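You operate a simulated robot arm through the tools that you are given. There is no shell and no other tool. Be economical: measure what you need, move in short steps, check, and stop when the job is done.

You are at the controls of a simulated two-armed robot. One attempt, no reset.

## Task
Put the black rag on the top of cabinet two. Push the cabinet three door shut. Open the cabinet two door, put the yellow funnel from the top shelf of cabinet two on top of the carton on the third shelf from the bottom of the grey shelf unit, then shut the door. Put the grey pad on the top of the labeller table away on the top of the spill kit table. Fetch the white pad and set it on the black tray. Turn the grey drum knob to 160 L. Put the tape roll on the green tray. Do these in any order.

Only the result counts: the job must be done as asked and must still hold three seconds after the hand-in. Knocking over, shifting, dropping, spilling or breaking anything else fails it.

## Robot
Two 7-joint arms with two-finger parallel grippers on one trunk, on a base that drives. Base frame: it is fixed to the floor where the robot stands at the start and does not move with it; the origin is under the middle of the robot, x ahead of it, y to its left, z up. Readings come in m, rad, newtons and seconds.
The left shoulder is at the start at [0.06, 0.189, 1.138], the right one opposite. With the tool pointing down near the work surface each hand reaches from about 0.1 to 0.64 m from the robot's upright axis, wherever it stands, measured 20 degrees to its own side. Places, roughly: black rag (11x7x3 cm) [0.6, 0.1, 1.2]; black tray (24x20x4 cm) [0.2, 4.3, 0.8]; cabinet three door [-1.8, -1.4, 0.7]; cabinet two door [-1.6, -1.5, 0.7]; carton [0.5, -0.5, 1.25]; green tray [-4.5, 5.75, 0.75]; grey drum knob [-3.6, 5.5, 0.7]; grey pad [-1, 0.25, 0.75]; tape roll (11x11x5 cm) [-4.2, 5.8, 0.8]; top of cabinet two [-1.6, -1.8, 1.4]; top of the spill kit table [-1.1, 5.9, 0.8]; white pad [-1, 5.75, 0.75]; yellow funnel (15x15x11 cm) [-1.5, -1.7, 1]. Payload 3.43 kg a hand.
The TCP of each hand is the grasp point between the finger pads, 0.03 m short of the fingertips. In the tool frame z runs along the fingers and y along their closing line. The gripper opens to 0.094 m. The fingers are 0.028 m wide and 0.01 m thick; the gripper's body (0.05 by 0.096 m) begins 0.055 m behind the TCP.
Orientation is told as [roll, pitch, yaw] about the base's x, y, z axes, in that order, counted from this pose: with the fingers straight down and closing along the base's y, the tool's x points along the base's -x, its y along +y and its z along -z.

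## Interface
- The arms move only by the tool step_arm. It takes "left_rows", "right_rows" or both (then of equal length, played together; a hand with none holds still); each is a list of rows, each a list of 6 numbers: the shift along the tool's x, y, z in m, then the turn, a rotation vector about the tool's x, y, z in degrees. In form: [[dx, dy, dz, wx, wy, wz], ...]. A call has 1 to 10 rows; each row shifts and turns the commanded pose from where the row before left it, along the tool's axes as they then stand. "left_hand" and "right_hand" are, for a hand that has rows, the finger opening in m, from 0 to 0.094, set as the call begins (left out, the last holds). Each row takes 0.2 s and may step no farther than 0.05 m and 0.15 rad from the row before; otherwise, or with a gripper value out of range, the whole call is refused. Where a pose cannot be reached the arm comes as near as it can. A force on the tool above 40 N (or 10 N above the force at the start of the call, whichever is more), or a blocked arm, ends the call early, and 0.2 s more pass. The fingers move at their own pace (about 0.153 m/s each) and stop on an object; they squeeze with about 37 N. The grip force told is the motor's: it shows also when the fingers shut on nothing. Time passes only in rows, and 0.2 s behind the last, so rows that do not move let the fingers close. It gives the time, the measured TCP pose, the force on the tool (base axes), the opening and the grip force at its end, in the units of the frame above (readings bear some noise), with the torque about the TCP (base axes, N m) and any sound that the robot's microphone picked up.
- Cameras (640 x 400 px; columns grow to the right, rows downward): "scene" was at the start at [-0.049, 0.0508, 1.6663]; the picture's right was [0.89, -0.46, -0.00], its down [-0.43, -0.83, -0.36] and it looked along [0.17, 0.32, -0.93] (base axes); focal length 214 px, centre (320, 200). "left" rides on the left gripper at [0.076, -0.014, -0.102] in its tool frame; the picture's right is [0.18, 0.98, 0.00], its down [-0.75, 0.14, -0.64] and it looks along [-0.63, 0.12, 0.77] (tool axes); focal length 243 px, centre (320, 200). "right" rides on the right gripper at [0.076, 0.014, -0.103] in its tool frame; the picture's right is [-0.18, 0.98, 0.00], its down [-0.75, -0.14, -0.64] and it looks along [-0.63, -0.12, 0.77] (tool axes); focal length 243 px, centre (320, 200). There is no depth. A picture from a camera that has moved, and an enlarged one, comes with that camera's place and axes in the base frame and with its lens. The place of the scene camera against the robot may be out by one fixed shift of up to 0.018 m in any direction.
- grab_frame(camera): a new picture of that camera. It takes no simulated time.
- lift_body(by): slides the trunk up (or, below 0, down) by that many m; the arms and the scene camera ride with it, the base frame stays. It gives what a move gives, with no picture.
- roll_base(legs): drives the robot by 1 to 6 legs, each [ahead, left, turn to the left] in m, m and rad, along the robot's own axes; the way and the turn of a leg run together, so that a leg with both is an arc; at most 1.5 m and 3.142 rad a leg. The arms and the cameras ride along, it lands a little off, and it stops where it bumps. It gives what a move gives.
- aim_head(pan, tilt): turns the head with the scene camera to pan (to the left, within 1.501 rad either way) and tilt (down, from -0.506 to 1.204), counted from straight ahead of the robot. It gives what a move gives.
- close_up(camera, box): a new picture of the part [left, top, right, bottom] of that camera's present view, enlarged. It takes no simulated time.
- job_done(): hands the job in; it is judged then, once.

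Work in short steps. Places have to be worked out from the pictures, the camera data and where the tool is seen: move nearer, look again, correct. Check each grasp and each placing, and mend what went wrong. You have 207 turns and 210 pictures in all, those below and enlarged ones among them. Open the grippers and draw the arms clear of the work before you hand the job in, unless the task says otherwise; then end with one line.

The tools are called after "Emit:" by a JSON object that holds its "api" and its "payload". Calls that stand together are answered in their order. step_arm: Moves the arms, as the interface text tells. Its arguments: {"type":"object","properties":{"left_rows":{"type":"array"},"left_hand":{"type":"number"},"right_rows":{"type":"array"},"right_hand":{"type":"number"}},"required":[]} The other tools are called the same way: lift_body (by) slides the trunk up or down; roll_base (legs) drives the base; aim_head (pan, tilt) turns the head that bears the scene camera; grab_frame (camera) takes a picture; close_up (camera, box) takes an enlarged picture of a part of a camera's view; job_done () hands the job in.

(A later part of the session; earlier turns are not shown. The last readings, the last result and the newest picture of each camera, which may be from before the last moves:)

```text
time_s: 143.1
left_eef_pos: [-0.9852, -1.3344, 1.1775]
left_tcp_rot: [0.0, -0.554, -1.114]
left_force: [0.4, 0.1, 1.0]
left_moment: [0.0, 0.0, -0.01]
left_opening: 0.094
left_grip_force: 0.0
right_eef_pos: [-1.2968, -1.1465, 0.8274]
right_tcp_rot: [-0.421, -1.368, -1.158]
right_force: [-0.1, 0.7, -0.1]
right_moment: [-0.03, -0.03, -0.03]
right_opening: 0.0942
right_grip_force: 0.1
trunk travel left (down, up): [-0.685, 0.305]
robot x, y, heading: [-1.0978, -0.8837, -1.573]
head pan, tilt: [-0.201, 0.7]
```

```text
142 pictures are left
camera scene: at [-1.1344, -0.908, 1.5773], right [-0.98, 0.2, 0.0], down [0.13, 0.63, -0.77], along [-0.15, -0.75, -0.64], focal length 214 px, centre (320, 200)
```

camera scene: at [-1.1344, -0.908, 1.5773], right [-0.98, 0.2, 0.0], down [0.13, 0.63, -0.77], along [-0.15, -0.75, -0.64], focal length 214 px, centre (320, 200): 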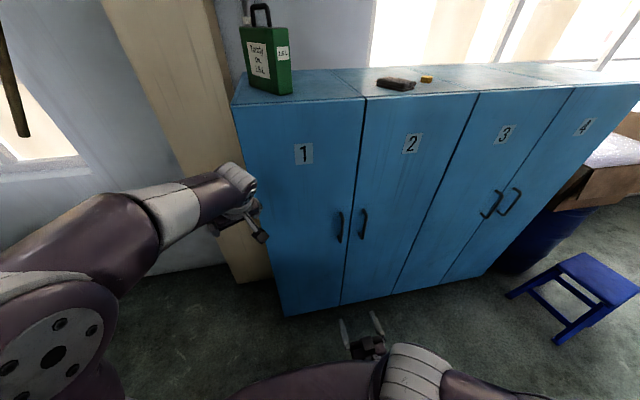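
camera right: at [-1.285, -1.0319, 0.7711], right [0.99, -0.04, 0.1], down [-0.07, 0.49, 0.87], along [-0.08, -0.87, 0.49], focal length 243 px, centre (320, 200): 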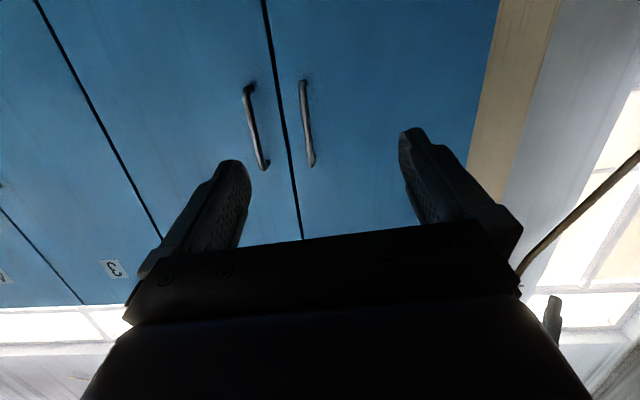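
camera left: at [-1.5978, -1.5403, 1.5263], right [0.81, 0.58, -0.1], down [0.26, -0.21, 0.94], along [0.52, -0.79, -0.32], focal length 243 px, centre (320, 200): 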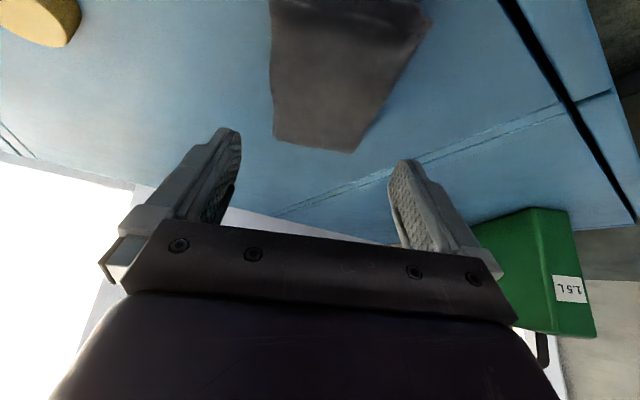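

I move the right hand diagonally forward-right and slightly up toward the handle, stopping short.

Emit:
{"api": "step_arm", "payload": {"right_rows": [[-0.01, -0.0175, 0.0364, 0, 0, 0], [-0.01, -0.0175, 0.0364, 0, 0, 0], [-0.01, -0.0175, 0.0364, 0, 0, 0], [-0.01, -0.0175, 0.0364, 0, 0, 0], [-0.01, -0.0175, 0.0364, 0, 0, 0], [-0.01, -0.0175, 0.0364, 0, 0, 0], [0, 0, 0, 0, 0, 0]]}}

Emit:
{"api": "grab_frame", "payload": {"camera": "right"}}

```text
time_s: 144.9
left_eef_pos: [-0.9851, -1.3339, 1.179]
left_tcp_rot: [0.0, -0.553, -1.115]
left_force: [0.2, -0.2, -0.8]
left_moment: [-0.02, -0.02, -0.01]
left_opening: 0.094
left_grip_force: 0.0
right_eef_pos: [-1.2929, -1.1494, 0.8046]
right_tcp_rot: [-0.619, -1.23, -0.968]
right_force: [0.4, 0.5, 1.0]
right_moment: [0.01, 0.01, -0.04]
right_opening: 0.094
right_grip_force: 0.1
right hand out of reach, approached as far as the arm can: row 1, 2, 3, 4, 5, 6
trunk travel left (down, up): [-0.685, 0.305]
robot x, y, heading: [-1.1032, -0.8863, -1.572]
head pan, tilt: [-0.201, 0.7]
stopped in row 7 (right hand): the arm was blocked; the commanded pose is now the measured one
```

```text
141 pictures are left
camera right: at [-1.2884, -1.0293, 0.758], right [1.0, -0.04, -0.02], down [0.03, 0.41, 0.91], along [-0.03, -0.91, 0.41], focal length 243 px, centre (320, 200)
```

right: 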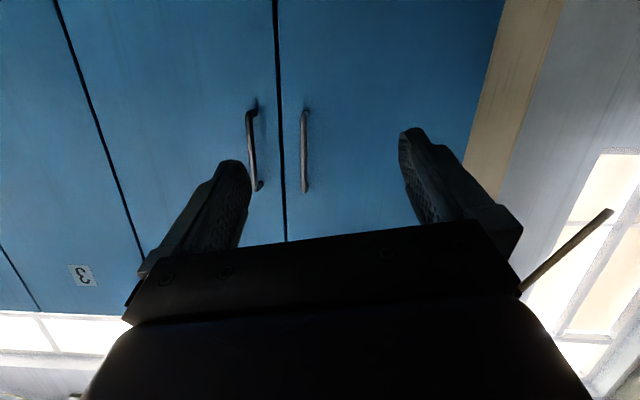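

The right arm seems jammed in a bad posture. I look at it.

Emit:
{"api": "aim_head", "payload": {"pan": -0.5, "tilt": 1.2}}

Emit:
{"api": "grab_frame", "payload": {"camera": "scene"}}

```text
time_s: 145.8
left_eef_pos: [-0.9853, -1.3341, 1.1791]
left_tcp_rot: [0.001, -0.555, -1.117]
left_force: [-0.8, 0.1, -0.3]
left_moment: [0.01, -0.01, -0.02]
left_opening: 0.0942
left_grip_force: 0.0
right_eef_pos: [-1.2937, -1.1494, 0.8044]
right_tcp_rot: [-0.618, -1.232, -0.968]
right_force: [-0.4, 0.7, -0.4]
right_moment: [-0.02, 0.01, 0.02]
right_opening: 0.0938
right_grip_force: 0.1
trunk travel left (down, up): [-0.685, 0.305]
robot x, y, heading: [-1.104, -0.8853, -1.574]
head pan, tilt: [-0.499, 1.201]
```

```text
140 pictures are left
camera scene: at [-1.1449, -0.8739, 1.5413], right [-0.88, 0.48, 0.0], down [0.45, 0.82, -0.36], along [-0.17, -0.32, -0.93], focal length 214 px, centre (320, 200)
```

scene: 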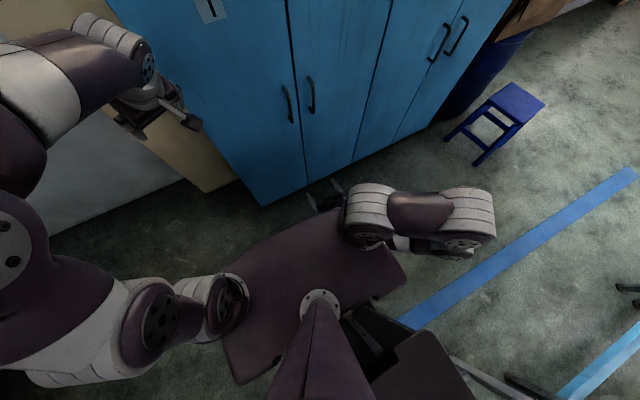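

The arm is folded tightly against the base. I unpitch the hand about 42°, then move it out forward-right.

Emit:
{"api": "step_arm", "payload": {"right_rows": [[0, -0.02, 0, 0, 8.4, 0], [0, -0.02, 0, 0, 8.4, 0], [0, -0.02, 0, 0, 8.4, 0], [0, -0.02, 0, 0, 8.4, 0], [0, -0.02, 0, 0, 8.4, 0], [0, 0, 0, 0, 0, 0]]}}

Emit:
{"api": "step_arm", "payload": {"right_rows": [[-0.03, -0.01, 0.02, 0, 0, 0], [-0.03, -0.01, 0.02, 0, 0, 0], [-0.03, -0.01, 0.02, 0, 0, 0], [-0.03, -0.01, 0.02, 0, 0, 0], [0, 0, 0, 0, 0, 0]]}}

Emit:
{"api": "grab_frame", "payload": {"camera": "scene"}}

```text
time_s: 146.4
left_eef_pos: [-0.9849, -1.3341, 1.1782]
left_tcp_rot: [0.002, -0.553, -1.116]
left_force: [0.4, -0.6, 0.6]
left_moment: [-0.04, 0.0, -0.02]
left_opening: 0.094
left_grip_force: 0.1
right_eef_pos: [-1.3554, -1.0857, 0.7503]
right_tcp_rot: [-0.53, -0.816, -1.116]
right_force: [-0.1, -1.7, 0.1]
right_moment: [0.03, 0.02, -0.04]
right_opening: 0.0941
right_grip_force: 0.2
right hand out of reach, approached as far as the arm can: row 1, 2
trunk travel left (down, up): [-0.685, 0.305]
robot x, y, heading: [-1.1023, -0.8834, -1.575]
head pan, tilt: [-0.499, 1.201]
stopped in row 2 (right hand): the arm was blocked; the commanded pose is now the measured one
```

```text
time_s: 147.6
left_eef_pos: [-0.9859, -1.3343, 1.1789]
left_tcp_rot: [0.002, -0.555, -1.117]
left_force: [0.1, 0.8, -0.4]
left_moment: [0.01, -0.02, -0.02]
left_opening: 0.0942
left_grip_force: 0.0
right_eef_pos: [-1.3758, -1.2391, 0.8112]
right_tcp_rot: [-0.572, -0.847, -1.086]
right_force: [0.9, 0.1, -1.2]
right_moment: [-0.01, -0.05, 0.03]
right_opening: 0.0939
right_grip_force: 0.0
trunk travel left (down, up): [-0.685, 0.305]
robot x, y, heading: [-1.1028, -0.8877, -1.577]
head pan, tilt: [-0.499, 1.201]
```

```text
139 pictures are left
camera scene: at [-1.1454, -0.8737, 1.5413], right [-0.88, 0.48, 0.0], down [0.45, 0.82, -0.36], along [-0.17, -0.32, -0.93], focal length 214 px, centre (320, 200)
```

scene: 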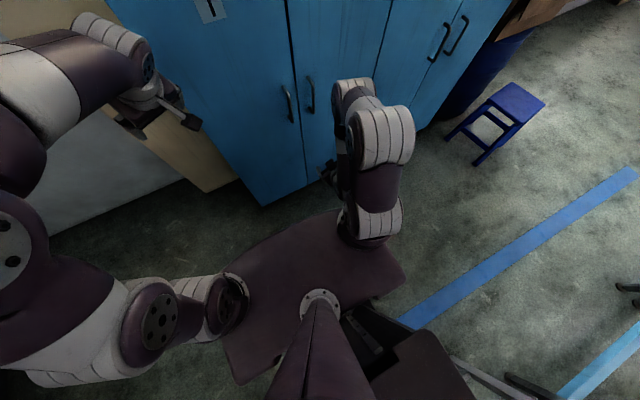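

Freed. I look through the right camera to get its exact orientation.

Emit:
{"api": "grab_frame", "payload": {"camera": "right"}}

```text
138 pictures are left
camera right: at [-1.3667, -1.1105, 0.8073], right [0.97, -0.08, -0.21], down [0.22, 0.07, 0.97], along [-0.06, -0.99, 0.09], focal length 243 px, centre (320, 200)
```

right: 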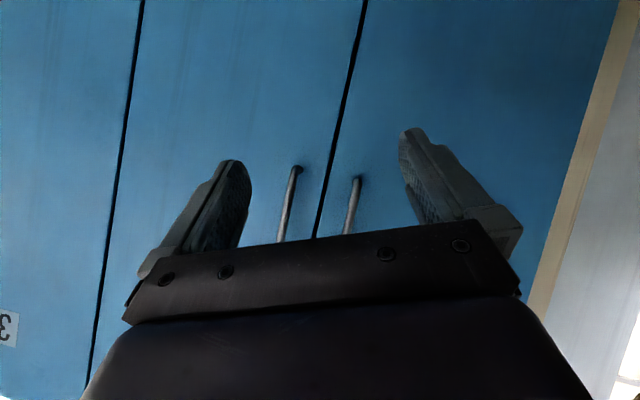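

I reorient the right hand to point forward with a level closing line, then line up with the handle (x≈−1.436, z 0.80–0.93).

Emit:
{"api": "step_arm", "payload": {"right_rows": [[0, 0, 0, -1.83, -5.3, 4.87], [0, 0, 0, -1.83, -5.3, 4.87], [0, 0, 0, -1.83, -5.3, 4.87], [0, 0, 0, -1.83, -5.3, 4.87], [-0.02, -0.03, 0.03, 0, 0, 0], [-0.02, -0.03, 0.03, 0, 0, 0], [0, 0, 0, 0, 0, 0]]}}

Emit:
{"api": "grab_frame", "payload": {"camera": "right"}}

```text
time_s: 149.2
left_eef_pos: [-0.9858, -1.333, 1.1795]
left_tcp_rot: [0.002, -0.555, -1.115]
left_force: [0.6, -0.4, 0.4]
left_moment: [-0.02, 0.02, 0.0]
left_opening: 0.0937
left_grip_force: 0.1
right_eef_pos: [-1.4293, -1.2919, 0.8267]
right_tcp_rot: [0.02, -1.273, -1.586]
right_force: [-0.8, 0.6, -0.2]
right_moment: [0.01, -0.01, 0.02]
right_opening: 0.0939
right_grip_force: 0.1
trunk travel left (down, up): [-0.685, 0.305]
robot x, y, heading: [-1.1016, -0.8852, -1.573]
head pan, tilt: [-0.499, 1.201]
```

```text
137 pictures are left
camera right: at [-1.4148, -1.171, 0.7845], right [0.98, -0.05, 0.18], down [-0.15, 0.39, 0.91], along [-0.12, -0.92, 0.38], focal length 243 px, centre (320, 200)
```

right: 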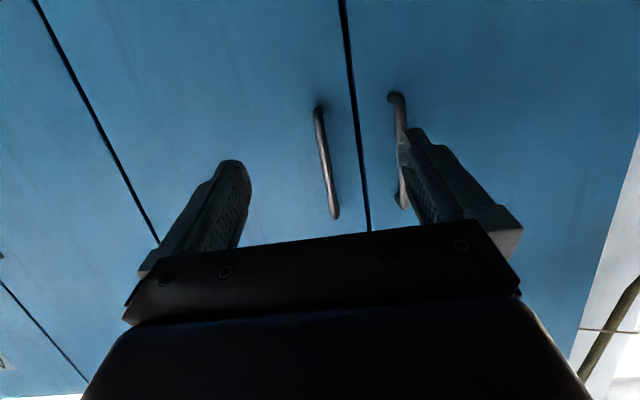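

Well lined up. I advance to straddle the handle and close.

Emit:
{"api": "step_arm", "payload": {"right_rows": [[-0.022, -0.001, 0.0366, 0, 0, 0], [-0.022, -0.001, 0.0366, 0, 0, 0], [-0.022, -0.001, 0.0366, 0, 0, 0], [-0.022, -0.001, 0.0366, 0, 0, 0], [0, 0, 0, 0, 0, 0]]}}

Emit:
{"api": "grab_frame", "payload": {"camera": "right"}}

```text
time_s: 150.4
left_eef_pos: [-0.9853, -1.3338, 1.1791]
left_tcp_rot: [0.002, -0.554, -1.115]
left_force: [0.1, -0.6, 0.3]
left_moment: [-0.03, 0.02, -0.02]
left_opening: 0.0939
left_grip_force: 0.1
right_eef_pos: [-1.4344, -1.4586, 0.8681]
right_tcp_rot: [0.02, -1.273, -1.588]
right_force: [0.0, -0.5, -0.5]
right_moment: [0.03, -0.02, 0.02]
right_opening: 0.094
right_grip_force: 0.1
trunk travel left (down, up): [-0.685, 0.305]
robot x, y, heading: [-1.105, -0.8876, -1.569]
head pan, tilt: [-0.499, 1.201]
```

```text
136 pictures are left
camera right: at [-1.4188, -1.3382, 0.8254], right [0.98, -0.05, 0.18], down [-0.15, 0.39, 0.91], along [-0.12, -0.92, 0.38], focal length 243 px, centre (320, 200)
```

right: 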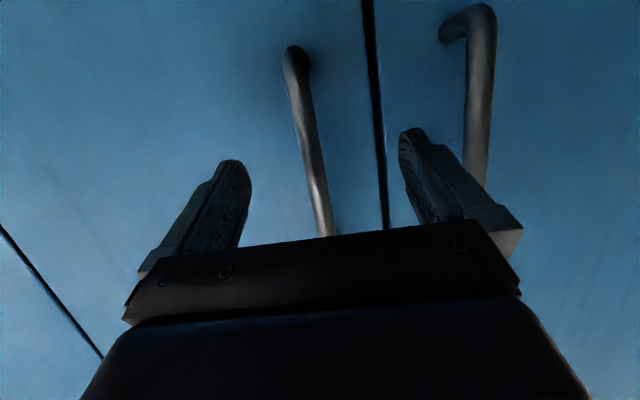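

Emit:
{"api": "step_arm", "payload": {"right_rows": [[0, 0, 0, 0, 0, 0], [0, 0, 0, 0, 0, 0], [0, 0, 0, 0, 0, 0]], "right_hand": 0.0}}

```text
time_s: 151.2
left_eef_pos: [-0.9866, -1.333, 1.1782]
left_tcp_rot: [0.001, -0.557, -1.115]
left_force: [-0.7, -0.8, 0.2]
left_moment: [0.03, -0.04, 0.02]
left_opening: 0.0942
left_grip_force: 0.2
right_eef_pos: [-1.434, -1.4562, 0.8666]
right_tcp_rot: [0.025, -1.272, -1.591]
right_force: [-3.6, 11.5, 1.1]
right_moment: [-0.09, 0.02, -0.12]
right_opening: 0.0
right_grip_force: 32.9
trunk travel left (down, up): [-0.685, 0.305]
robot x, y, heading: [-1.1043, -0.887, -1.573]
head pan, tilt: [-0.499, 1.201]
```

The fingers closed just short of the bar. I reopen, go 3 cm deeper, and close again.

Emit:
{"api": "step_arm", "payload": {"right_rows": [[0, 0, -0.015, 0, 0, 0], [0, 0, 0, 0, 0, 0], [-0.004, 0, 0.015, 0, 0, 0], [-0.008, 0, 0.027, 0, 0, 0], [0, 0, 0, 0, 0, 0]], "right_hand": 0.094}}

Emit:
{"api": "step_arm", "payload": {"right_rows": [[0, 0, 0, 0, 0, 0], [0, 0, 0, 0, 0, 0], [0, 0, 0, 0, 0, 0]], "right_hand": 0.0}}

```text
time_s: 152.4
left_eef_pos: [-0.9853, -1.3342, 1.1791]
left_tcp_rot: [0.001, -0.556, -1.115]
left_force: [0.1, 0.5, 0.7]
left_moment: [0.02, 0.02, -0.01]
left_opening: 0.0941
left_grip_force: 0.0
right_eef_pos: [-1.435, -1.4876, 0.8712]
right_tcp_rot: [0.018, -1.273, -1.586]
right_force: [-0.1, -0.6, 0.1]
right_moment: [0.0, -0.01, 0.0]
right_opening: 0.0942
right_grip_force: 0.0
trunk travel left (down, up): [-0.685, 0.305]
robot x, y, heading: [-1.1029, -0.8889, -1.572]
head pan, tilt: [-0.499, 1.201]
```

```text
time_s: 153.2
left_eef_pos: [-0.99, -1.3321, 1.1782]
left_tcp_rot: [0.006, -0.554, -1.118]
left_force: [-0.5, 1.0, 0.5]
left_moment: [0.02, 0.0, 0.0]
left_opening: 0.0938
left_grip_force: 0.0
right_eef_pos: [-1.4393, -1.4881, 0.87]
right_tcp_rot: [0.028, -1.276, -1.6]
right_force: [-23.4, -0.2, 2.7]
right_moment: [0.33, -0.17, -0.15]
right_opening: 0.0165
right_grip_force: 45.2
trunk travel left (down, up): [-0.685, 0.305]
robot x, y, heading: [-1.1033, -0.8852, -1.578]
head pan, tilt: [-0.499, 1.201]
```

Gripped the bar (1.65 cm). I pull along the door's arc, turning the hand with it.

Emit:
{"api": "step_arm", "payload": {"right_rows": [[0.0104, -0.006, -0.0341, -5.7, 0, -1.75], [0.0104, -0.003, -0.0341, -5.7, 0, -1.75], [0.0104, -0.003, -0.0341, -5.7, 0, -1.75], [0, 0, 0, 0, 0, 0]]}}

Emit:
{"api": "aim_head", "payload": {"pan": -0.4, "tilt": 0.8}}

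Emit:
{"api": "grab_frame", "payload": {"camera": "scene"}}

```text
time_s: 154.0
left_eef_pos: [-0.9886, -1.3362, 1.1775]
left_tcp_rot: [0.005, -0.552, -1.117]
left_force: [0.9, 0.2, 0.1]
left_moment: [0.0, 0.0, 0.01]
left_opening: 0.0939
left_grip_force: 0.1
right_eef_pos: [-1.4634, -1.404, 0.8702]
right_tcp_rot: [0.004, -1.279, -1.334]
right_force: [-17.4, -6.0, -12.5]
right_moment: [0.3, 0.07, -0.46]
right_opening: 0.0137
right_grip_force: 44.5
trunk travel left (down, up): [-0.685, 0.305]
robot x, y, heading: [-1.1027, -0.8827, -1.574]
head pan, tilt: [-0.499, 1.201]
stopped in row 3 (right hand): the force on the tool passed its limit at 42 N (the readings are from after the stop); the commanded pose is now the measured one
```

```text
time_s: 154.8
left_eef_pos: [-0.9912, -1.3375, 1.1776]
left_tcp_rot: [0.007, -0.552, -1.118]
left_force: [-0.4, 0.0, 0.4]
left_moment: [-0.03, 0.03, 0.02]
left_opening: 0.0941
left_grip_force: 0.1
right_eef_pos: [-1.4627, -1.405, 0.8708]
right_tcp_rot: [0.009, -1.279, -1.333]
right_force: [-24.1, -8.4, -12.4]
right_moment: [1.26, 0.79, -0.37]
right_opening: 0.0136
right_grip_force: 45.0
trunk travel left (down, up): [-0.685, 0.305]
robot x, y, heading: [-1.1041, -0.8902, -1.577]
head pan, tilt: [-0.4, 0.799]
```

```text
135 pictures are left
camera scene: at [-1.1556, -0.9029, 1.5687], right [-0.92, 0.39, 0.0], down [0.28, 0.66, -0.69], along [-0.27, -0.64, -0.72], focal length 214 px, centre (320, 200)
```

scene: 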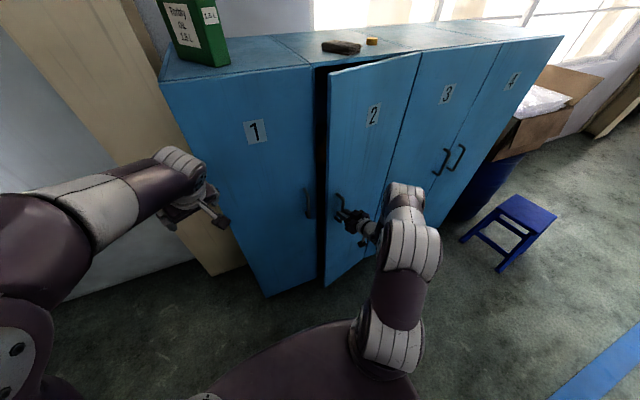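

Door two has come out about 15°. I continue along the computed arc with a little sideways relief.

Emit:
{"api": "step_arm", "payload": {"right_rows": [[0, -0.006, 0, 0, 0, 0], [0.0137, -0.008, -0.0452, -6.3, 0, -1.9], [0.0115, -0.0103, -0.038, -6.3, 0, -1.9], [0.0133, -0.0124, -0.0439, -6.3, 0, -1.9], [0.0114, -0.0123, -0.0375, -6.3, 0, -1.9], [0, 0, 0, 0, 0, 0]]}}

Emit:
{"api": "grab_frame", "payload": {"camera": "scene"}}

```text
time_s: 156.2
left_eef_pos: [-0.9879, -1.3363, 1.1788]
left_tcp_rot: [0.004, -0.553, -1.118]
left_force: [0.3, -0.2, -0.3]
left_moment: [0.01, -0.01, 0.0]
left_opening: 0.0941
left_grip_force: 0.0
right_eef_pos: [-1.575, -1.268, 0.8712]
right_tcp_rot: [0.002, -1.278, -0.863]
right_force: [-1.6, -1.6, -12.0]
right_moment: [-0.54, -0.34, -0.2]
right_opening: 0.0139
right_grip_force: 44.4
trunk travel left (down, up): [-0.685, 0.305]
robot x, y, heading: [-1.1061, -0.8913, -1.582]
head pan, tilt: [-0.4, 0.799]
```

```text
134 pictures are left
camera scene: at [-1.1514, -0.9012, 1.569], right [-0.92, 0.39, 0.0], down [0.28, 0.66, -0.7], along [-0.27, -0.64, -0.72], focal length 214 px, centre (320, 200)
```

scene: 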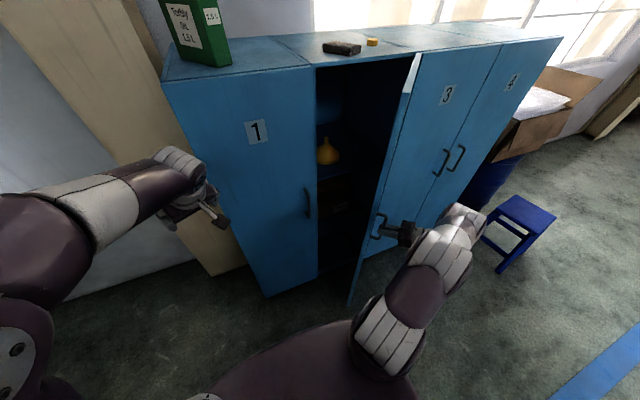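

Door is past 45° and the yellow funnel shows on the shelf. I pull on further without turning the hand more.

Emit:
{"api": "step_arm", "payload": {"right_rows": [[0.0111, -0.0015, -0.0365, 0, 0, 0], [0.0104, -0.0141, -0.0342, 0, 0, 0], [0.0097, -0.0188, -0.0318, 0, 0, 0], [0.0092, -0.0216, -0.0303, 0, 0, 0], [0, 0, 0, 0, 0, 0]]}}

Emit:
{"api": "grab_frame", "payload": {"camera": "scene"}}

```text
time_s: 156.8
left_eef_pos: [-0.9907, -1.3376, 1.1793]
left_tcp_rot: [0.004, -0.554, -1.115]
left_force: [-0.1, 0.3, 0.8]
left_moment: [-0.02, 0.01, 0.01]
left_opening: 0.0939
left_grip_force: 0.0
right_eef_pos: [-1.6304, -1.2334, 0.87]
right_tcp_rot: [-0.026, -1.276, -0.842]
right_force: [-10.1, -18.3, -11.5]
right_moment: [1.0, 0.2, -0.41]
right_opening: 0.0138
right_grip_force: 45.2
trunk travel left (down, up): [-0.685, 0.305]
robot x, y, heading: [-1.1027, -0.8848, -1.571]
head pan, tilt: [-0.4, 0.799]
stopped in row 2 (right hand): the force on the tool passed its limit at 48 N (the readings are from after the stop); the commanded pose is now the measured one
```

```text
133 pictures are left
camera scene: at [-1.1552, -0.904, 1.5687], right [-0.92, 0.39, 0.0], down [0.28, 0.66, -0.69], along [-0.27, -0.64, -0.72], focal length 214 px, centre (320, 200)
```

scene: 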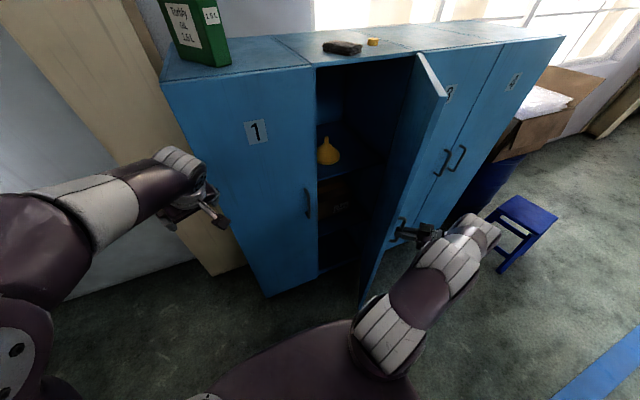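

The grip binds now. I release the handle, back off, and then push the door wider from inside.

Emit:
{"api": "step_arm", "payload": {"right_rows": [[0, 0, 0, 0, 0, 0], [0, 0, 0, 0, 0, 0], [0.012, 0, -0.04, 0, 0, 0], [0.012, 0, -0.04, 0, 0, 0], [0.009, 0, -0.03, 0, 0, 0], [0, 0, 0, 0, 0, 0]], "right_hand": 0.094}}

Emit:
{"api": "grab_frame", "payload": {"camera": "right"}}

Emit:
{"api": "grab_frame", "payload": {"camera": "scene"}}

```text
time_s: 158.2
left_eef_pos: [-0.9868, -1.3345, 1.1782]
left_tcp_rot: [0.002, -0.552, -1.113]
left_force: [0.7, 0.5, 0.2]
left_moment: [0.02, 0.03, 0.02]
left_opening: 0.0939
left_grip_force: 0.1
right_eef_pos: [-1.7041, -1.1402, 0.8741]
right_tcp_rot: [-0.034, -1.279, -0.833]
right_force: [0.3, -0.1, 0.4]
right_moment: [0.0, 0.01, -0.04]
right_opening: 0.0941
right_grip_force: 0.1
trunk travel left (down, up): [-0.685, 0.305]
robot x, y, heading: [-1.1012, -0.8882, -1.572]
head pan, tilt: [-0.4, 0.799]
```

```text
132 pictures are left
camera right: at [-1.77, -1.0397, 0.8307], right [0.78, 0.6, 0.17], down [-0.36, 0.22, 0.91], along [0.51, -0.77, 0.39], focal length 243 px, centre (320, 200)
```

right: 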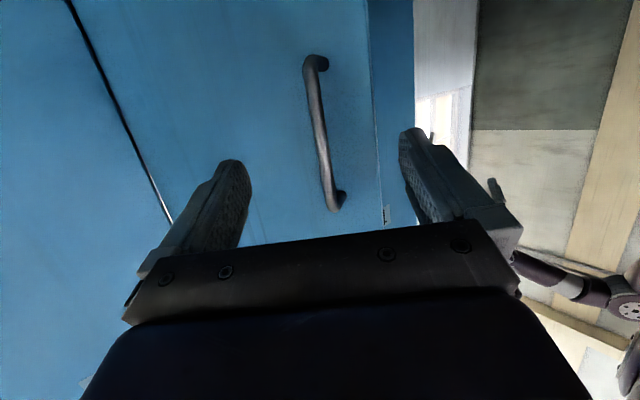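

```text
131 pictures are left
camera scene: at [-1.1501, -0.9003, 1.569], right [-0.92, 0.39, 0.0], down [0.28, 0.66, -0.7], along [-0.27, -0.64, -0.72], focal length 214 px, centre (320, 200)
```

scene: 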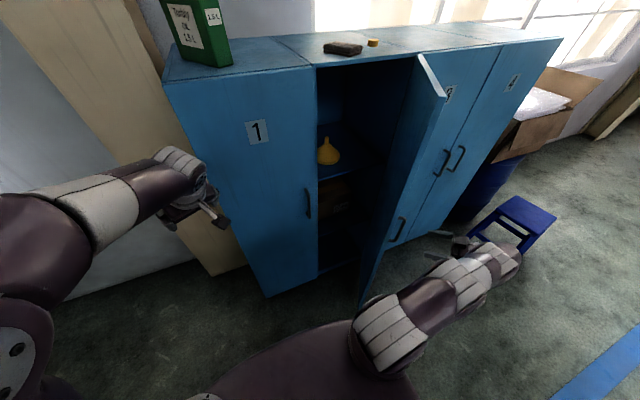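

Door two stands about 60° open. I push it wider from inside with the left hand by sliding the base right (right arm clears; box and stool are far).

Emit:
{"api": "roll_base", "payload": {"legs": [[0, -0.55, 0]]}}

Emit:
{"api": "aim_head", "payload": {"pan": 0.0, "tilt": 0.8}}

Emit:
{"api": "grab_frame", "payload": {"camera": "scene"}}

```text
time_s: 161.0
left_eef_pos: [-1.4768, -1.3301, 1.1805]
left_tcp_rot: [0.017, -0.556, -1.126]
left_force: [-0.3, -0.2, 0.3]
left_moment: [-0.07, -0.05, 0.05]
left_opening: 0.0942
left_grip_force: 0.0
right_eef_pos: [-2.1944, -1.1401, 0.8732]
right_tcp_rot: [-0.032, -1.283, -0.831]
right_force: [-0.8, -0.3, -0.9]
right_moment: [-0.02, -0.03, 0.02]
right_opening: 0.0939
right_grip_force: 0.1
trunk travel left (down, up): [-0.685, 0.305]
robot x, y, heading: [-1.5912, -0.8868, -1.57]
head pan, tilt: [-0.4, 0.799]
stopped in leg 1: the force on the tool passed its limit at 56 N (the readings are from after the stop); the commanded pose is now the measured one
```

```text
time_s: 161.9
left_eef_pos: [-1.473, -1.3319, 1.1787]
left_tcp_rot: [0.015, -0.55, -1.126]
left_force: [0.2, 0.1, 0.3]
left_moment: [0.03, 0.0, 0.01]
left_opening: 0.0939
left_grip_force: 0.1
right_eef_pos: [-2.1923, -1.1431, 0.8757]
right_tcp_rot: [-0.038, -1.28, -0.828]
right_force: [-0.3, -0.5, 0.2]
right_moment: [0.0, -0.01, -0.03]
right_opening: 0.094
right_grip_force: 0.0
trunk travel left (down, up): [-0.685, 0.305]
robot x, y, heading: [-1.5922, -0.8887, -1.568]
head pan, tilt: [0.0, 0.799]
```

```text
130 pictures are left
camera scene: at [-1.6082, -0.9067, 1.569], right [-1.0, 0.0, 0.0], down [0.0, 0.72, -0.7], along [0.0, -0.7, -0.72], focal length 214 px, centre (320, 200)
```

scene: 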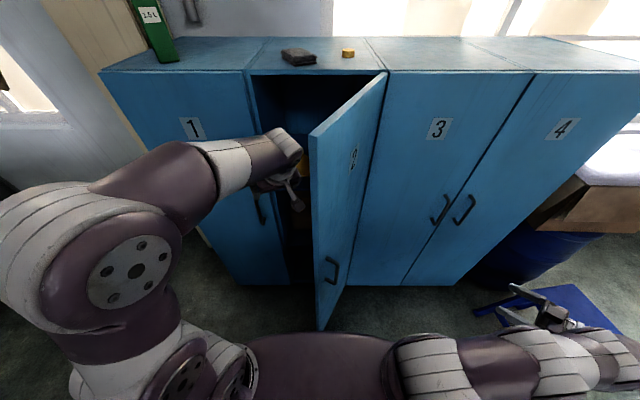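

The hand bumped the door's free edge. I shift left a little, go 10 cm deeper, then push right in short legs against the inner face.

Emit:
{"api": "roll_base", "payload": {"legs": [[0, 0.05, 0], [0.1, 0, 0], [0, -0.06, 0], [0, -0.05, 0]]}}

Emit:
{"api": "grab_frame", "payload": {"camera": "scene"}}

```text
time_s: 163.7
left_eef_pos: [-1.4165, -1.4272, 1.1782]
left_tcp_rot: [0.018, -0.55, -1.122]
left_force: [-0.5, -0.9, 0.3]
left_moment: [0.04, 0.02, 0.01]
left_opening: 0.0941
left_grip_force: 0.1
right_eef_pos: [-2.138, -1.2416, 0.8731]
right_tcp_rot: [-0.034, -1.28, -0.823]
right_force: [-0.2, -0.6, 0.3]
right_moment: [0.01, -0.01, -0.01]
right_opening: 0.0941
right_grip_force: 0.0
trunk travel left (down, up): [-0.685, 0.305]
robot x, y, heading: [-1.5355, -0.9828, -1.567]
head pan, tilt: [0.0, 0.799]
stopped in leg 2: the robot was blocked; the commanded pose is now the measured one
```

```text
129 pictures are left
camera scene: at [-1.5554, -1.0017, 1.569], right [-1.0, -0.01, 0.0], down [0.0, 0.72, -0.7], along [0.01, -0.7, -0.72], focal length 214 px, centre (320, 200)
```

scene: 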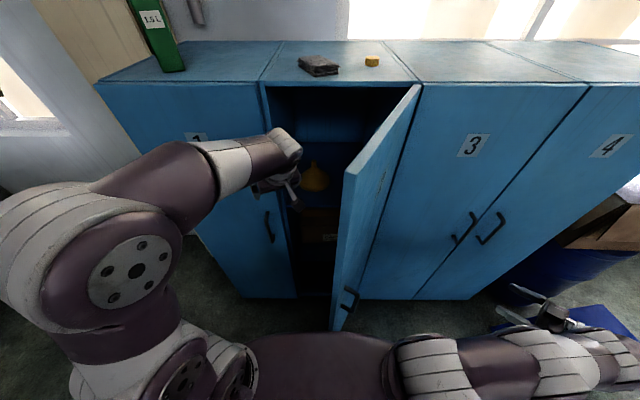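

The base front touches the door's lower edge, so I must push with the arm instead. I back 10 cm, straighten the left hand's yaw, reach forward and sweep it right against the door's inner face.

Emit:
{"api": "roll_base", "payload": {"legs": [[-0.1, 0, 0]]}}

Emit:
{"api": "step_arm", "payload": {"left_rows": [[0, 0, 0, 3.4, 0, 5.54], [0, 0, 0, 3.4, 0, 5.54], [0, 0, 0, 3.4, 0, 5.54], [0, 0, 0, 3.4, 0, 5.54], [-0.03, -0.02, 0.018, 0, 0, 0], [-0.02, -0.04, 0.012, 0, 0, 0], [0, -0.04, 0, 0, 0, 0], [0, -0.04, 0, 0, 0, 0], [0, 0, 0, 0, 0, 0]], "left_hand": 0.0}}

Emit:
{"api": "grab_frame", "payload": {"camera": "scene"}}

```text
time_s: 164.8
left_eef_pos: [-1.4158, -1.3233, 1.1782]
left_tcp_rot: [0.013, -0.55, -1.117]
left_force: [-0.4, 1.2, 0.5]
left_moment: [-0.04, 0.01, -0.07]
left_opening: 0.0941
left_grip_force: 0.0
right_eef_pos: [-2.1379, -1.1398, 0.8747]
right_tcp_rot: [-0.039, -1.282, -0.814]
right_force: [-0.3, -0.6, 0.5]
right_moment: [-0.01, 0.02, -0.02]
right_opening: 0.094
right_grip_force: 0.0
trunk travel left (down, up): [-0.685, 0.305]
robot x, y, heading: [-1.5406, -0.8742, -1.556]
head pan, tilt: [0.0, 0.799]
```

```text
time_s: 166.8
left_eef_pos: [-1.5563, -1.3837, 1.1765]
left_tcp_rot: [0.013, -0.545, -1.57]
left_force: [-0.2, 0.8, 0.9]
left_moment: [-0.02, -0.01, -0.01]
left_opening: 0.0
left_grip_force: 33.2
right_eef_pos: [-2.1367, -1.1397, 0.8737]
right_tcp_rot: [-0.04, -1.279, -0.815]
right_force: [-1.0, -0.5, 0.8]
right_moment: [-0.02, 0.01, -0.01]
right_opening: 0.0938
right_grip_force: 0.0
trunk travel left (down, up): [-0.685, 0.305]
robot x, y, heading: [-1.5427, -0.8813, -1.562]
head pan, tilt: [0.0, 0.799]
```

```text
128 pictures are left
camera scene: at [-1.5549, -0.8984, 1.569], right [-1.0, -0.01, 0.0], down [-0.01, 0.72, -0.7], along [0.01, -0.7, -0.72], focal length 214 px, centre (320, 200)
```

scene: 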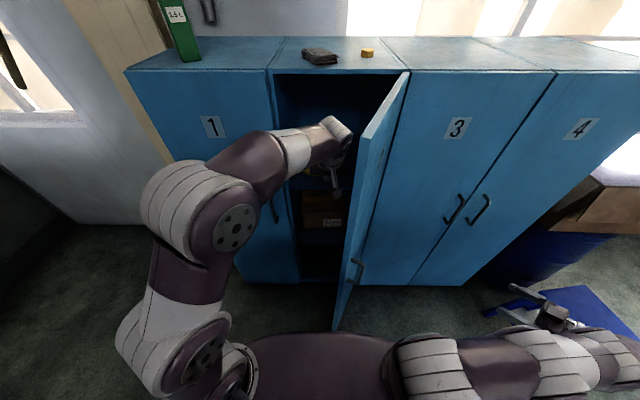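

Now touching the door's inside. I sweep further right.

Emit:
{"api": "step_arm", "payload": {"left_rows": [[0, -0.035, 0, 0, 0, 0], [0, -0.035, 0, 0, 0, 0], [0, -0.035, 0, 0, 0, 0], [0, -0.035, 0, 0, 0, 0], [0, 0, 0, 0, 0, 0]]}}

Emit:
{"api": "grab_frame", "payload": {"camera": "scene"}}

```text
time_s: 168.0
left_eef_pos: [-1.6781, -1.3784, 1.1486]
left_tcp_rot: [0.015, -0.545, -1.571]
left_force: [0.1, 0.7, 0.3]
left_moment: [-0.02, -0.01, 0.02]
left_opening: 0.0001
left_grip_force: 33.0
left hand out of reach, approached as far as the arm can: row 3, 4
right_eef_pos: [-2.1362, -1.1409, 0.8747]
right_tcp_rot: [-0.034, -1.279, -0.818]
right_force: [-0.7, 0.2, 0.1]
right_moment: [0.03, 0.0, 0.03]
right_opening: 0.0942
right_grip_force: 0.0
trunk travel left (down, up): [-0.685, 0.305]
robot x, y, heading: [-1.5414, -0.8833, -1.561]
head pan, tilt: [0.0, 0.799]
```

```text
127 pictures are left
camera scene: at [-1.555, -0.8992, 1.569], right [-1.0, -0.01, 0.0], down [-0.01, 0.72, -0.7], along [0.01, -0.7, -0.72], focal length 214 px, centre (320, 200)
```

scene: 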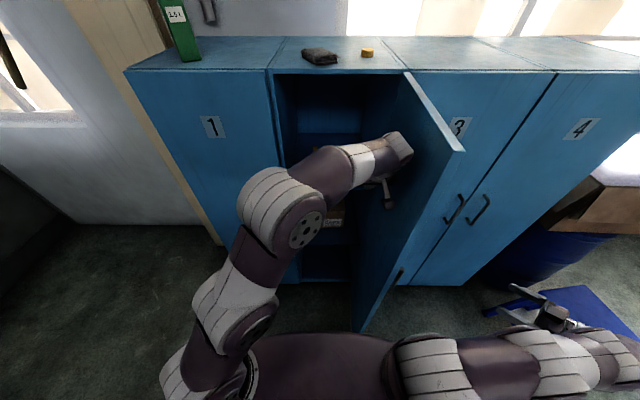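

Door two is now about 90° open. I withdraw the left hand and look at the funnel.

Emit:
{"api": "step_arm", "payload": {"left_rows": [[0.03, 0.03, -0.02, 0, 0, 0], [0.03, 0.03, -0.02, 0, 0, 0], [0.03, 0.03, -0.02, 0, 0, 0], [0, 0.04, 0, 0, 0, 0], [0, 0.04, 0, 0, 0, 0], [0, 0, 0, 0, 0, 0]], "left_hand": 0.094}}

Emit:
{"api": "close_up", "payload": {"camera": "scene", "box": [240, 60, 440, 185]}}

Emit:
{"api": "grab_frame", "payload": {"camera": "left"}}

```text
time_s: 169.4
left_eef_pos: [-1.5093, -1.2685, 1.1569]
left_tcp_rot: [0.015, -0.545, -1.571]
left_force: [0.0, -0.3, 0.4]
left_moment: [0.0, 0.01, 0.02]
left_opening: 0.0939
left_grip_force: 0.0
right_eef_pos: [-2.137, -1.1409, 0.8731]
right_tcp_rot: [-0.036, -1.28, -0.82]
right_force: [0.2, 0.2, -1.0]
right_moment: [0.03, -0.02, 0.01]
right_opening: 0.0939
right_grip_force: 0.1
trunk travel left (down, up): [-0.685, 0.305]
robot x, y, heading: [-1.5395, -0.8791, -1.557]
head pan, tilt: [0.0, 0.799]
```

```text
3.20 times, centred on (340, 122) of scene
camera zoom: at [-1.5562, -0.8993, 1.569], right [-1.0, -0.01, 0.0], down [-0.01, 0.72, -0.7], along [0.01, -0.7, -0.72], focal length 686 px, centre (256, 448)
```

zoom: 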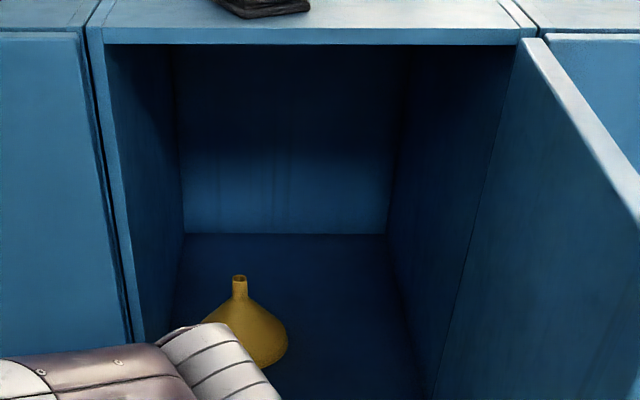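

```text
125 pictures are left
camera left: at [-1.5247, -1.152, 1.2046], right [0.98, 0.17, -0.08], down [0.13, -0.31, 0.94], along [0.13, -0.94, -0.33], focal length 243 px, centre (320, 200)
```

left: 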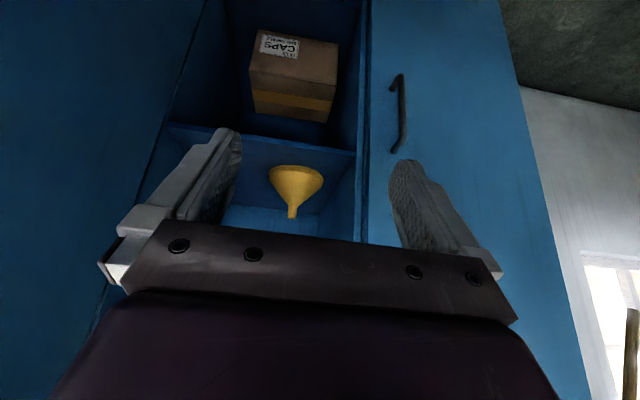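

The funnel stands spout-up with its tip at about [−1.514, −1.725, 1.056]. I pitch the left hand to near horizontal at spout height.

Emit:
{"api": "step_arm", "payload": {"left_rows": [[0, 0, 0, 0, -8, 0], [0, 0, 0, 0, -8, 0], [0, 0, 0, 0, -8, 0], [0, 0, 0, 0, -8, 0], [0, 0, 0, 0, -8, 0], [0, 0, 0, 0, -8, 0], [0.04, 0, 0.008, 0, 0, 0], [0.04, 0, 0.008, 0, 0, 0], [0, 0, 0, 0, 0, 0]]}}

Emit:
{"api": "roll_base", "payload": {"legs": [[0, 0.09, 0], [0, 0, -0.014]]}}

Emit:
{"api": "grab_frame", "payload": {"camera": "left"}}

Emit:
{"api": "grab_frame", "payload": {"camera": "scene"}}

```text
time_s: 171.4
left_eef_pos: [-1.5076, -1.2619, 1.1064]
left_tcp_rot: [0.035, -1.235, -1.601]
left_force: [-0.3, 1.0, 0.3]
left_moment: [0.0, 0.03, 0.01]
left_opening: 0.0942
left_grip_force: 0.0
left hand out of reach, approached as far as the arm can: row 6, 8
right_eef_pos: [-2.1368, -1.1409, 0.8747]
right_tcp_rot: [-0.037, -1.279, -0.818]
right_force: [0.4, -0.4, 0.4]
right_moment: [0.01, -0.02, -0.01]
right_opening: 0.0939
right_grip_force: 0.1
trunk travel left (down, up): [-0.685, 0.305]
robot x, y, heading: [-1.5413, -0.8823, -1.56]
head pan, tilt: [0.0, 0.799]
```

```text
time_s: 172.8
left_eef_pos: [-1.425, -1.2621, 1.108]
left_tcp_rot: [0.037, -1.235, -1.617]
left_force: [-0.3, 0.6, -0.2]
left_moment: [-0.01, 0.0, 0.01]
left_opening: 0.0943
left_grip_force: 0.0
right_eef_pos: [-2.0522, -1.1318, 0.8735]
right_tcp_rot: [-0.033, -1.281, -0.836]
right_force: [0.3, 0.0, -0.5]
right_moment: [-0.03, -0.01, 0.04]
right_opening: 0.0941
right_grip_force: 0.0
trunk travel left (down, up): [-0.685, 0.305]
robot x, y, heading: [-1.4508, -0.8743, -1.578]
head pan, tilt: [0.0, 0.799]
```

```text
124 pictures are left
camera left: at [-1.4371, -1.1413, 1.0694], right [0.99, 0.05, -0.16], down [0.13, 0.36, 0.92], along [0.1, -0.93, 0.34], focal length 243 px, centre (320, 200)
```

left: 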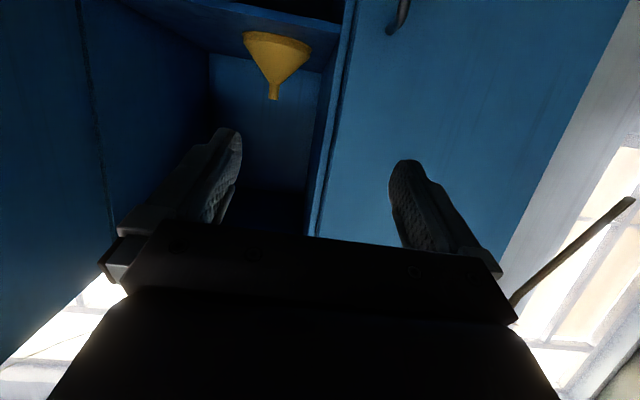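

```text
123 pictures are left
camera scene: at [-1.4678, -0.8983, 1.569], right [-1.0, 0.01, 0.0], down [0.01, 0.72, -0.7], along [0.0, -0.7, -0.72], focal length 214 px, centre (320, 200)
```

scene: 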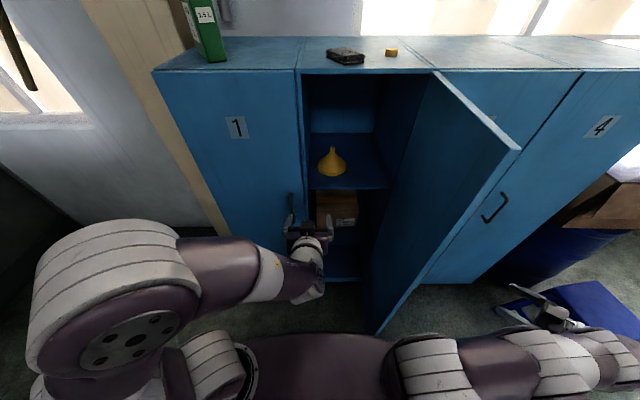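

Door is about 90° open. Before moving in I must fold the right arm, which now sits on the far side of the door: back up, then bring the right hand in.

Emit:
{"api": "roll_base", "payload": {"legs": [[-0.15, 0, 0]]}}

Emit:
{"api": "step_arm", "payload": {"right_rows": [[0, 0.02, 0, 0, 8.4, 0], [0, 0.02, 0, 0, 8.4, 0], [0, 0.03, 0, 0, 8.4, 0], [0, 0.03, 0, 0, 8.4, 0], [0, 0.03, 0, 0, 8.4, 0], [-0.03, 0.02, 0.0, 5, 0, 5], [-0.03, 0.02, 0.0, 5, 0, 5], [-0.03, 0.02, 0.0, 5, 0, 5], [0, 0, 0, 0, 0, 0]], "right_hand": 0.0}}

Emit:
{"api": "aim_head", "payload": {"pan": -0.4, "tilt": 1.1}}

Emit:
{"api": "grab_frame", "payload": {"camera": "scene"}}

```text
time_s: 174.2
left_eef_pos: [-1.4234, -1.1155, 1.1071]
left_tcp_rot: [0.037, -1.236, -1.616]
left_force: [-1.0, 0.1, 0.2]
left_moment: [-0.01, -0.01, 0.02]
left_opening: 0.0942
left_grip_force: 0.1
right_eef_pos: [-2.0511, -0.984, 0.8735]
right_tcp_rot: [-0.038, -1.28, -0.833]
right_force: [-0.5, 0.5, 0.4]
right_moment: [0.0, 0.0, -0.03]
right_opening: 0.0939
right_grip_force: 0.1
trunk travel left (down, up): [-0.685, 0.305]
robot x, y, heading: [-1.4468, -0.7318, -1.576]
head pan, tilt: [0.0, 0.799]
```

```text
time_s: 176.2
left_eef_pos: [-1.4245, -1.1151, 1.1072]
left_tcp_rot: [0.039, -1.235, -1.62]
left_force: [0.4, 0.1, -0.1]
left_moment: [0.0, -0.04, -0.03]
left_opening: 0.094
left_grip_force: 0.1
right_eef_pos: [-1.8567, -0.9303, 0.9157]
right_tcp_rot: [-0.112, -0.563, -1.17]
right_force: [-0.1, -0.4, 0.8]
right_moment: [0.0, 0.01, 0.05]
right_opening: 0.0
right_grip_force: 33.5
trunk travel left (down, up): [-0.685, 0.305]
robot x, y, heading: [-1.4517, -0.7341, -1.577]
head pan, tilt: [0.0, 0.799]
```

```text
time_s: 177.1
left_eef_pos: [-1.4241, -1.1164, 1.1082]
left_tcp_rot: [0.036, -1.235, -1.617]
left_force: [-0.2, 0.1, -0.3]
left_moment: [0.02, 0.03, 0.01]
left_opening: 0.0939
left_grip_force: 0.0
right_eef_pos: [-1.8571, -0.9291, 0.9157]
right_tcp_rot: [-0.113, -0.562, -1.169]
right_force: [1.3, 0.0, -0.1]
right_moment: [-0.02, -0.03, 0.01]
right_opening: 0.0
right_grip_force: 33.2
trunk travel left (down, up): [-0.685, 0.305]
robot x, y, heading: [-1.4487, -0.7318, -1.576]
head pan, tilt: [-0.4, 1.1]
```

```text
122 pictures are left
camera scene: at [-1.4894, -0.7299, 1.5473], right [-0.92, 0.39, 0.0], down [0.35, 0.82, -0.45], along [-0.18, -0.42, -0.89], focal length 214 px, centre (320, 200)
```

scene: 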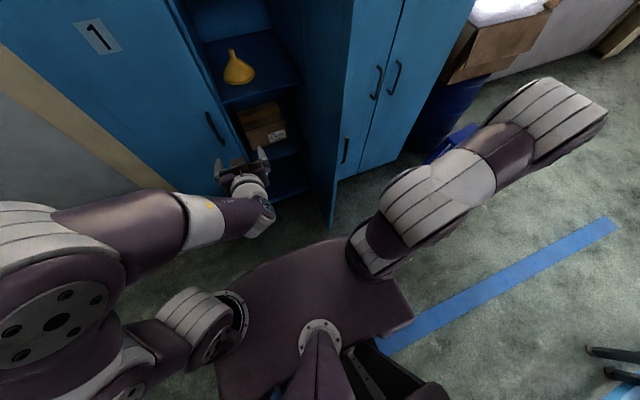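

The right elbow sticks out too far to fit beside the door. Instead I'll stand further left with the robot turned ~30° right, keeping the left hand pointing straight into the cabinet.

Emit:
{"api": "roll_base", "payload": {"legs": [[0, 0.2, 0], [0, 0, -0.53]]}}

Emit:
{"api": "step_arm", "payload": {"left_rows": [[0, 0, 0, -7.0, 0, -2.5], [0, 0, 0, -7.0, 0, -2.5], [0, 0, 0, -7.0, 0, -2.5], [0, 0, 0, -7.0, 0, -2.5], [0, 0, 0, 0, 0, 0]]}}

Emit:
{"api": "aim_head", "payload": {"pan": 0.2, "tilt": 0.8}}

Emit:
{"api": "grab_frame", "payload": {"camera": "scene"}}

Emit:
{"api": "grab_frame", "payload": {"camera": "left"}}

```text
time_s: 180.2
left_eef_pos: [-1.4147, -1.0788, 1.1084]
left_tcp_rot: [0.037, -1.234, -2.139]
left_force: [-0.2, -0.6, 0.4]
left_moment: [-0.01, -0.02, 0.0]
left_opening: 0.094
left_grip_force: 0.0
right_eef_pos: [-1.6979, -0.7022, 0.9171]
right_tcp_rot: [-0.114, -0.564, -1.693]
right_force: [0.5, 0.5, 0.6]
right_moment: [0.0, 0.0, -0.01]
right_opening: 0.0
right_grip_force: 32.7
trunk travel left (down, up): [-0.685, 0.305]
robot x, y, heading: [-1.2486, -0.7329, -2.098]
head pan, tilt: [-0.4, 1.1]
```

```text
time_s: 181.4
left_eef_pos: [-1.415, -1.0797, 1.1079]
left_tcp_rot: [0.038, -1.233, -2.138]
left_force: [-0.3, 0.6, -0.1]
left_moment: [0.0, 0.01, -0.02]
left_opening: 0.0941
left_grip_force: 0.0
left hand out of reach, approached as far as the arm can: row 1, 2, 3, 4
right_eef_pos: [-1.6975, -0.7013, 0.9165]
right_tcp_rot: [-0.113, -0.563, -1.691]
right_force: [-0.2, -0.6, -0.8]
right_moment: [-0.01, -0.01, 0.02]
right_opening: 0.0001
right_grip_force: 33.2
trunk travel left (down, up): [-0.685, 0.305]
robot x, y, heading: [-1.2458, -0.7341, -2.099]
head pan, tilt: [-0.4, 1.1]
```

```text
time_s: 182.4
left_eef_pos: [-1.4149, -1.08, 1.1076]
left_tcp_rot: [0.036, -1.234, -2.138]
left_force: [-0.9, 0.0, -0.1]
left_moment: [0.02, 0.01, -0.01]
left_opening: 0.0941
left_grip_force: 0.1
right_eef_pos: [-1.6978, -0.7029, 0.9162]
right_tcp_rot: [-0.114, -0.564, -1.692]
right_force: [0.0, 0.5, -0.9]
right_moment: [-0.01, 0.0, 0.0]
right_opening: 0.0
right_grip_force: 33.2
trunk travel left (down, up): [-0.685, 0.305]
robot x, y, heading: [-1.2481, -0.7294, -2.096]
head pan, tilt: [0.201, 0.799]
```

```text
121 pictures are left
camera scene: at [-1.258, -0.7574, 1.569], right [-0.95, 0.32, 0.0], down [0.23, 0.68, -0.7], along [-0.23, -0.66, -0.72], focal length 214 px, centre (320, 200)
```

scene: 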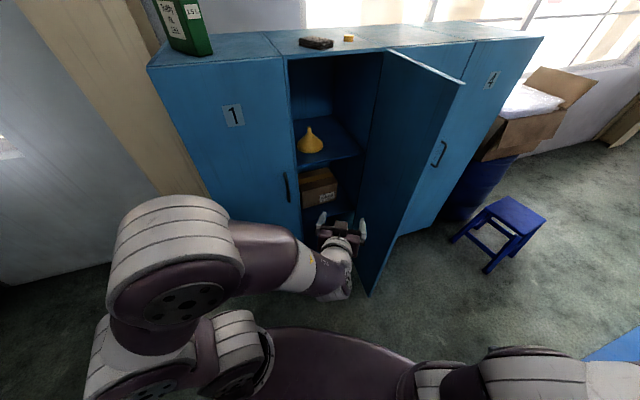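

```text
120 pictures are left
camera left: at [-1.3645, -0.969, 1.0694], right [0.88, -0.45, -0.16], down [0.29, 0.24, 0.92], along [-0.38, -0.86, 0.34], focal length 243 px, centre (320, 200)
```

left: 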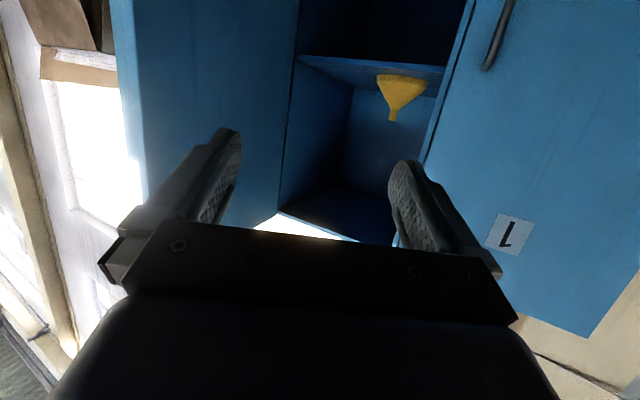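

Yaw is limited so near the body; I extend forward first, then yaw the hand.

Emit:
{"api": "step_arm", "payload": {"left_rows": [[-0.0165, 0, 0.047, 0, 0, 0], [-0.0165, 0, 0.047, 0, 0, 0], [-0.0165, 0, 0.047, 0, 0, 0], [0, 0, 0, -7.0, 0, -2.5], [0, 0, 0, -7.0, 0, -2.5], [0, 0, 0, -7.0, 0, -2.5], [0, 0, 0, -7.0, 0, -2.5], [0, 0, 0, 0, 0, 0]]}}

Emit:
{"api": "grab_frame", "payload": {"camera": "left"}}

```text
time_s: 184.2
left_eef_pos: [-1.4921, -1.2095, 1.1092]
left_tcp_rot: [0.027, -1.241, -1.77]
left_force: [0.4, -1.1, 0.5]
left_moment: [0.03, -0.02, 0.04]
left_opening: 0.0941
left_grip_force: 0.2
left hand out of reach, approached as far as the arm can: row 7
right_eef_pos: [-1.6976, -0.7025, 0.9149]
right_tcp_rot: [-0.113, -0.563, -1.69]
right_force: [0.0, 0.6, -0.5]
right_moment: [0.01, 0.0, -0.01]
right_opening: 0.0003
right_grip_force: 32.6
trunk travel left (down, up): [-0.685, 0.305]
robot x, y, heading: [-1.2473, -0.7353, -2.101]
head pan, tilt: [0.201, 0.799]
```

```text
119 pictures are left
camera left: at [-1.4843, -1.0889, 1.0696], right [0.98, -0.11, -0.17], down [0.19, 0.34, 0.92], along [-0.05, -0.94, 0.35], focal length 243 px, centre (320, 200)
```

left: 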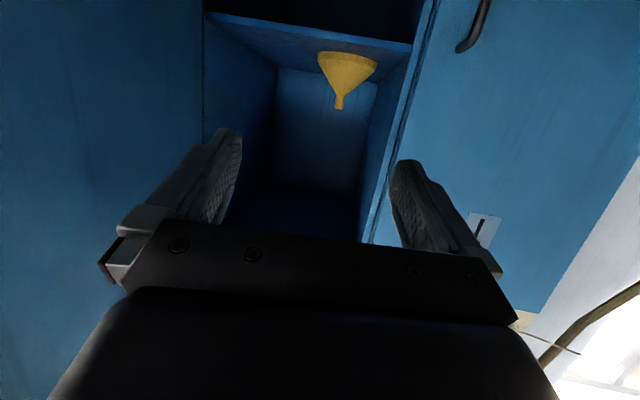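

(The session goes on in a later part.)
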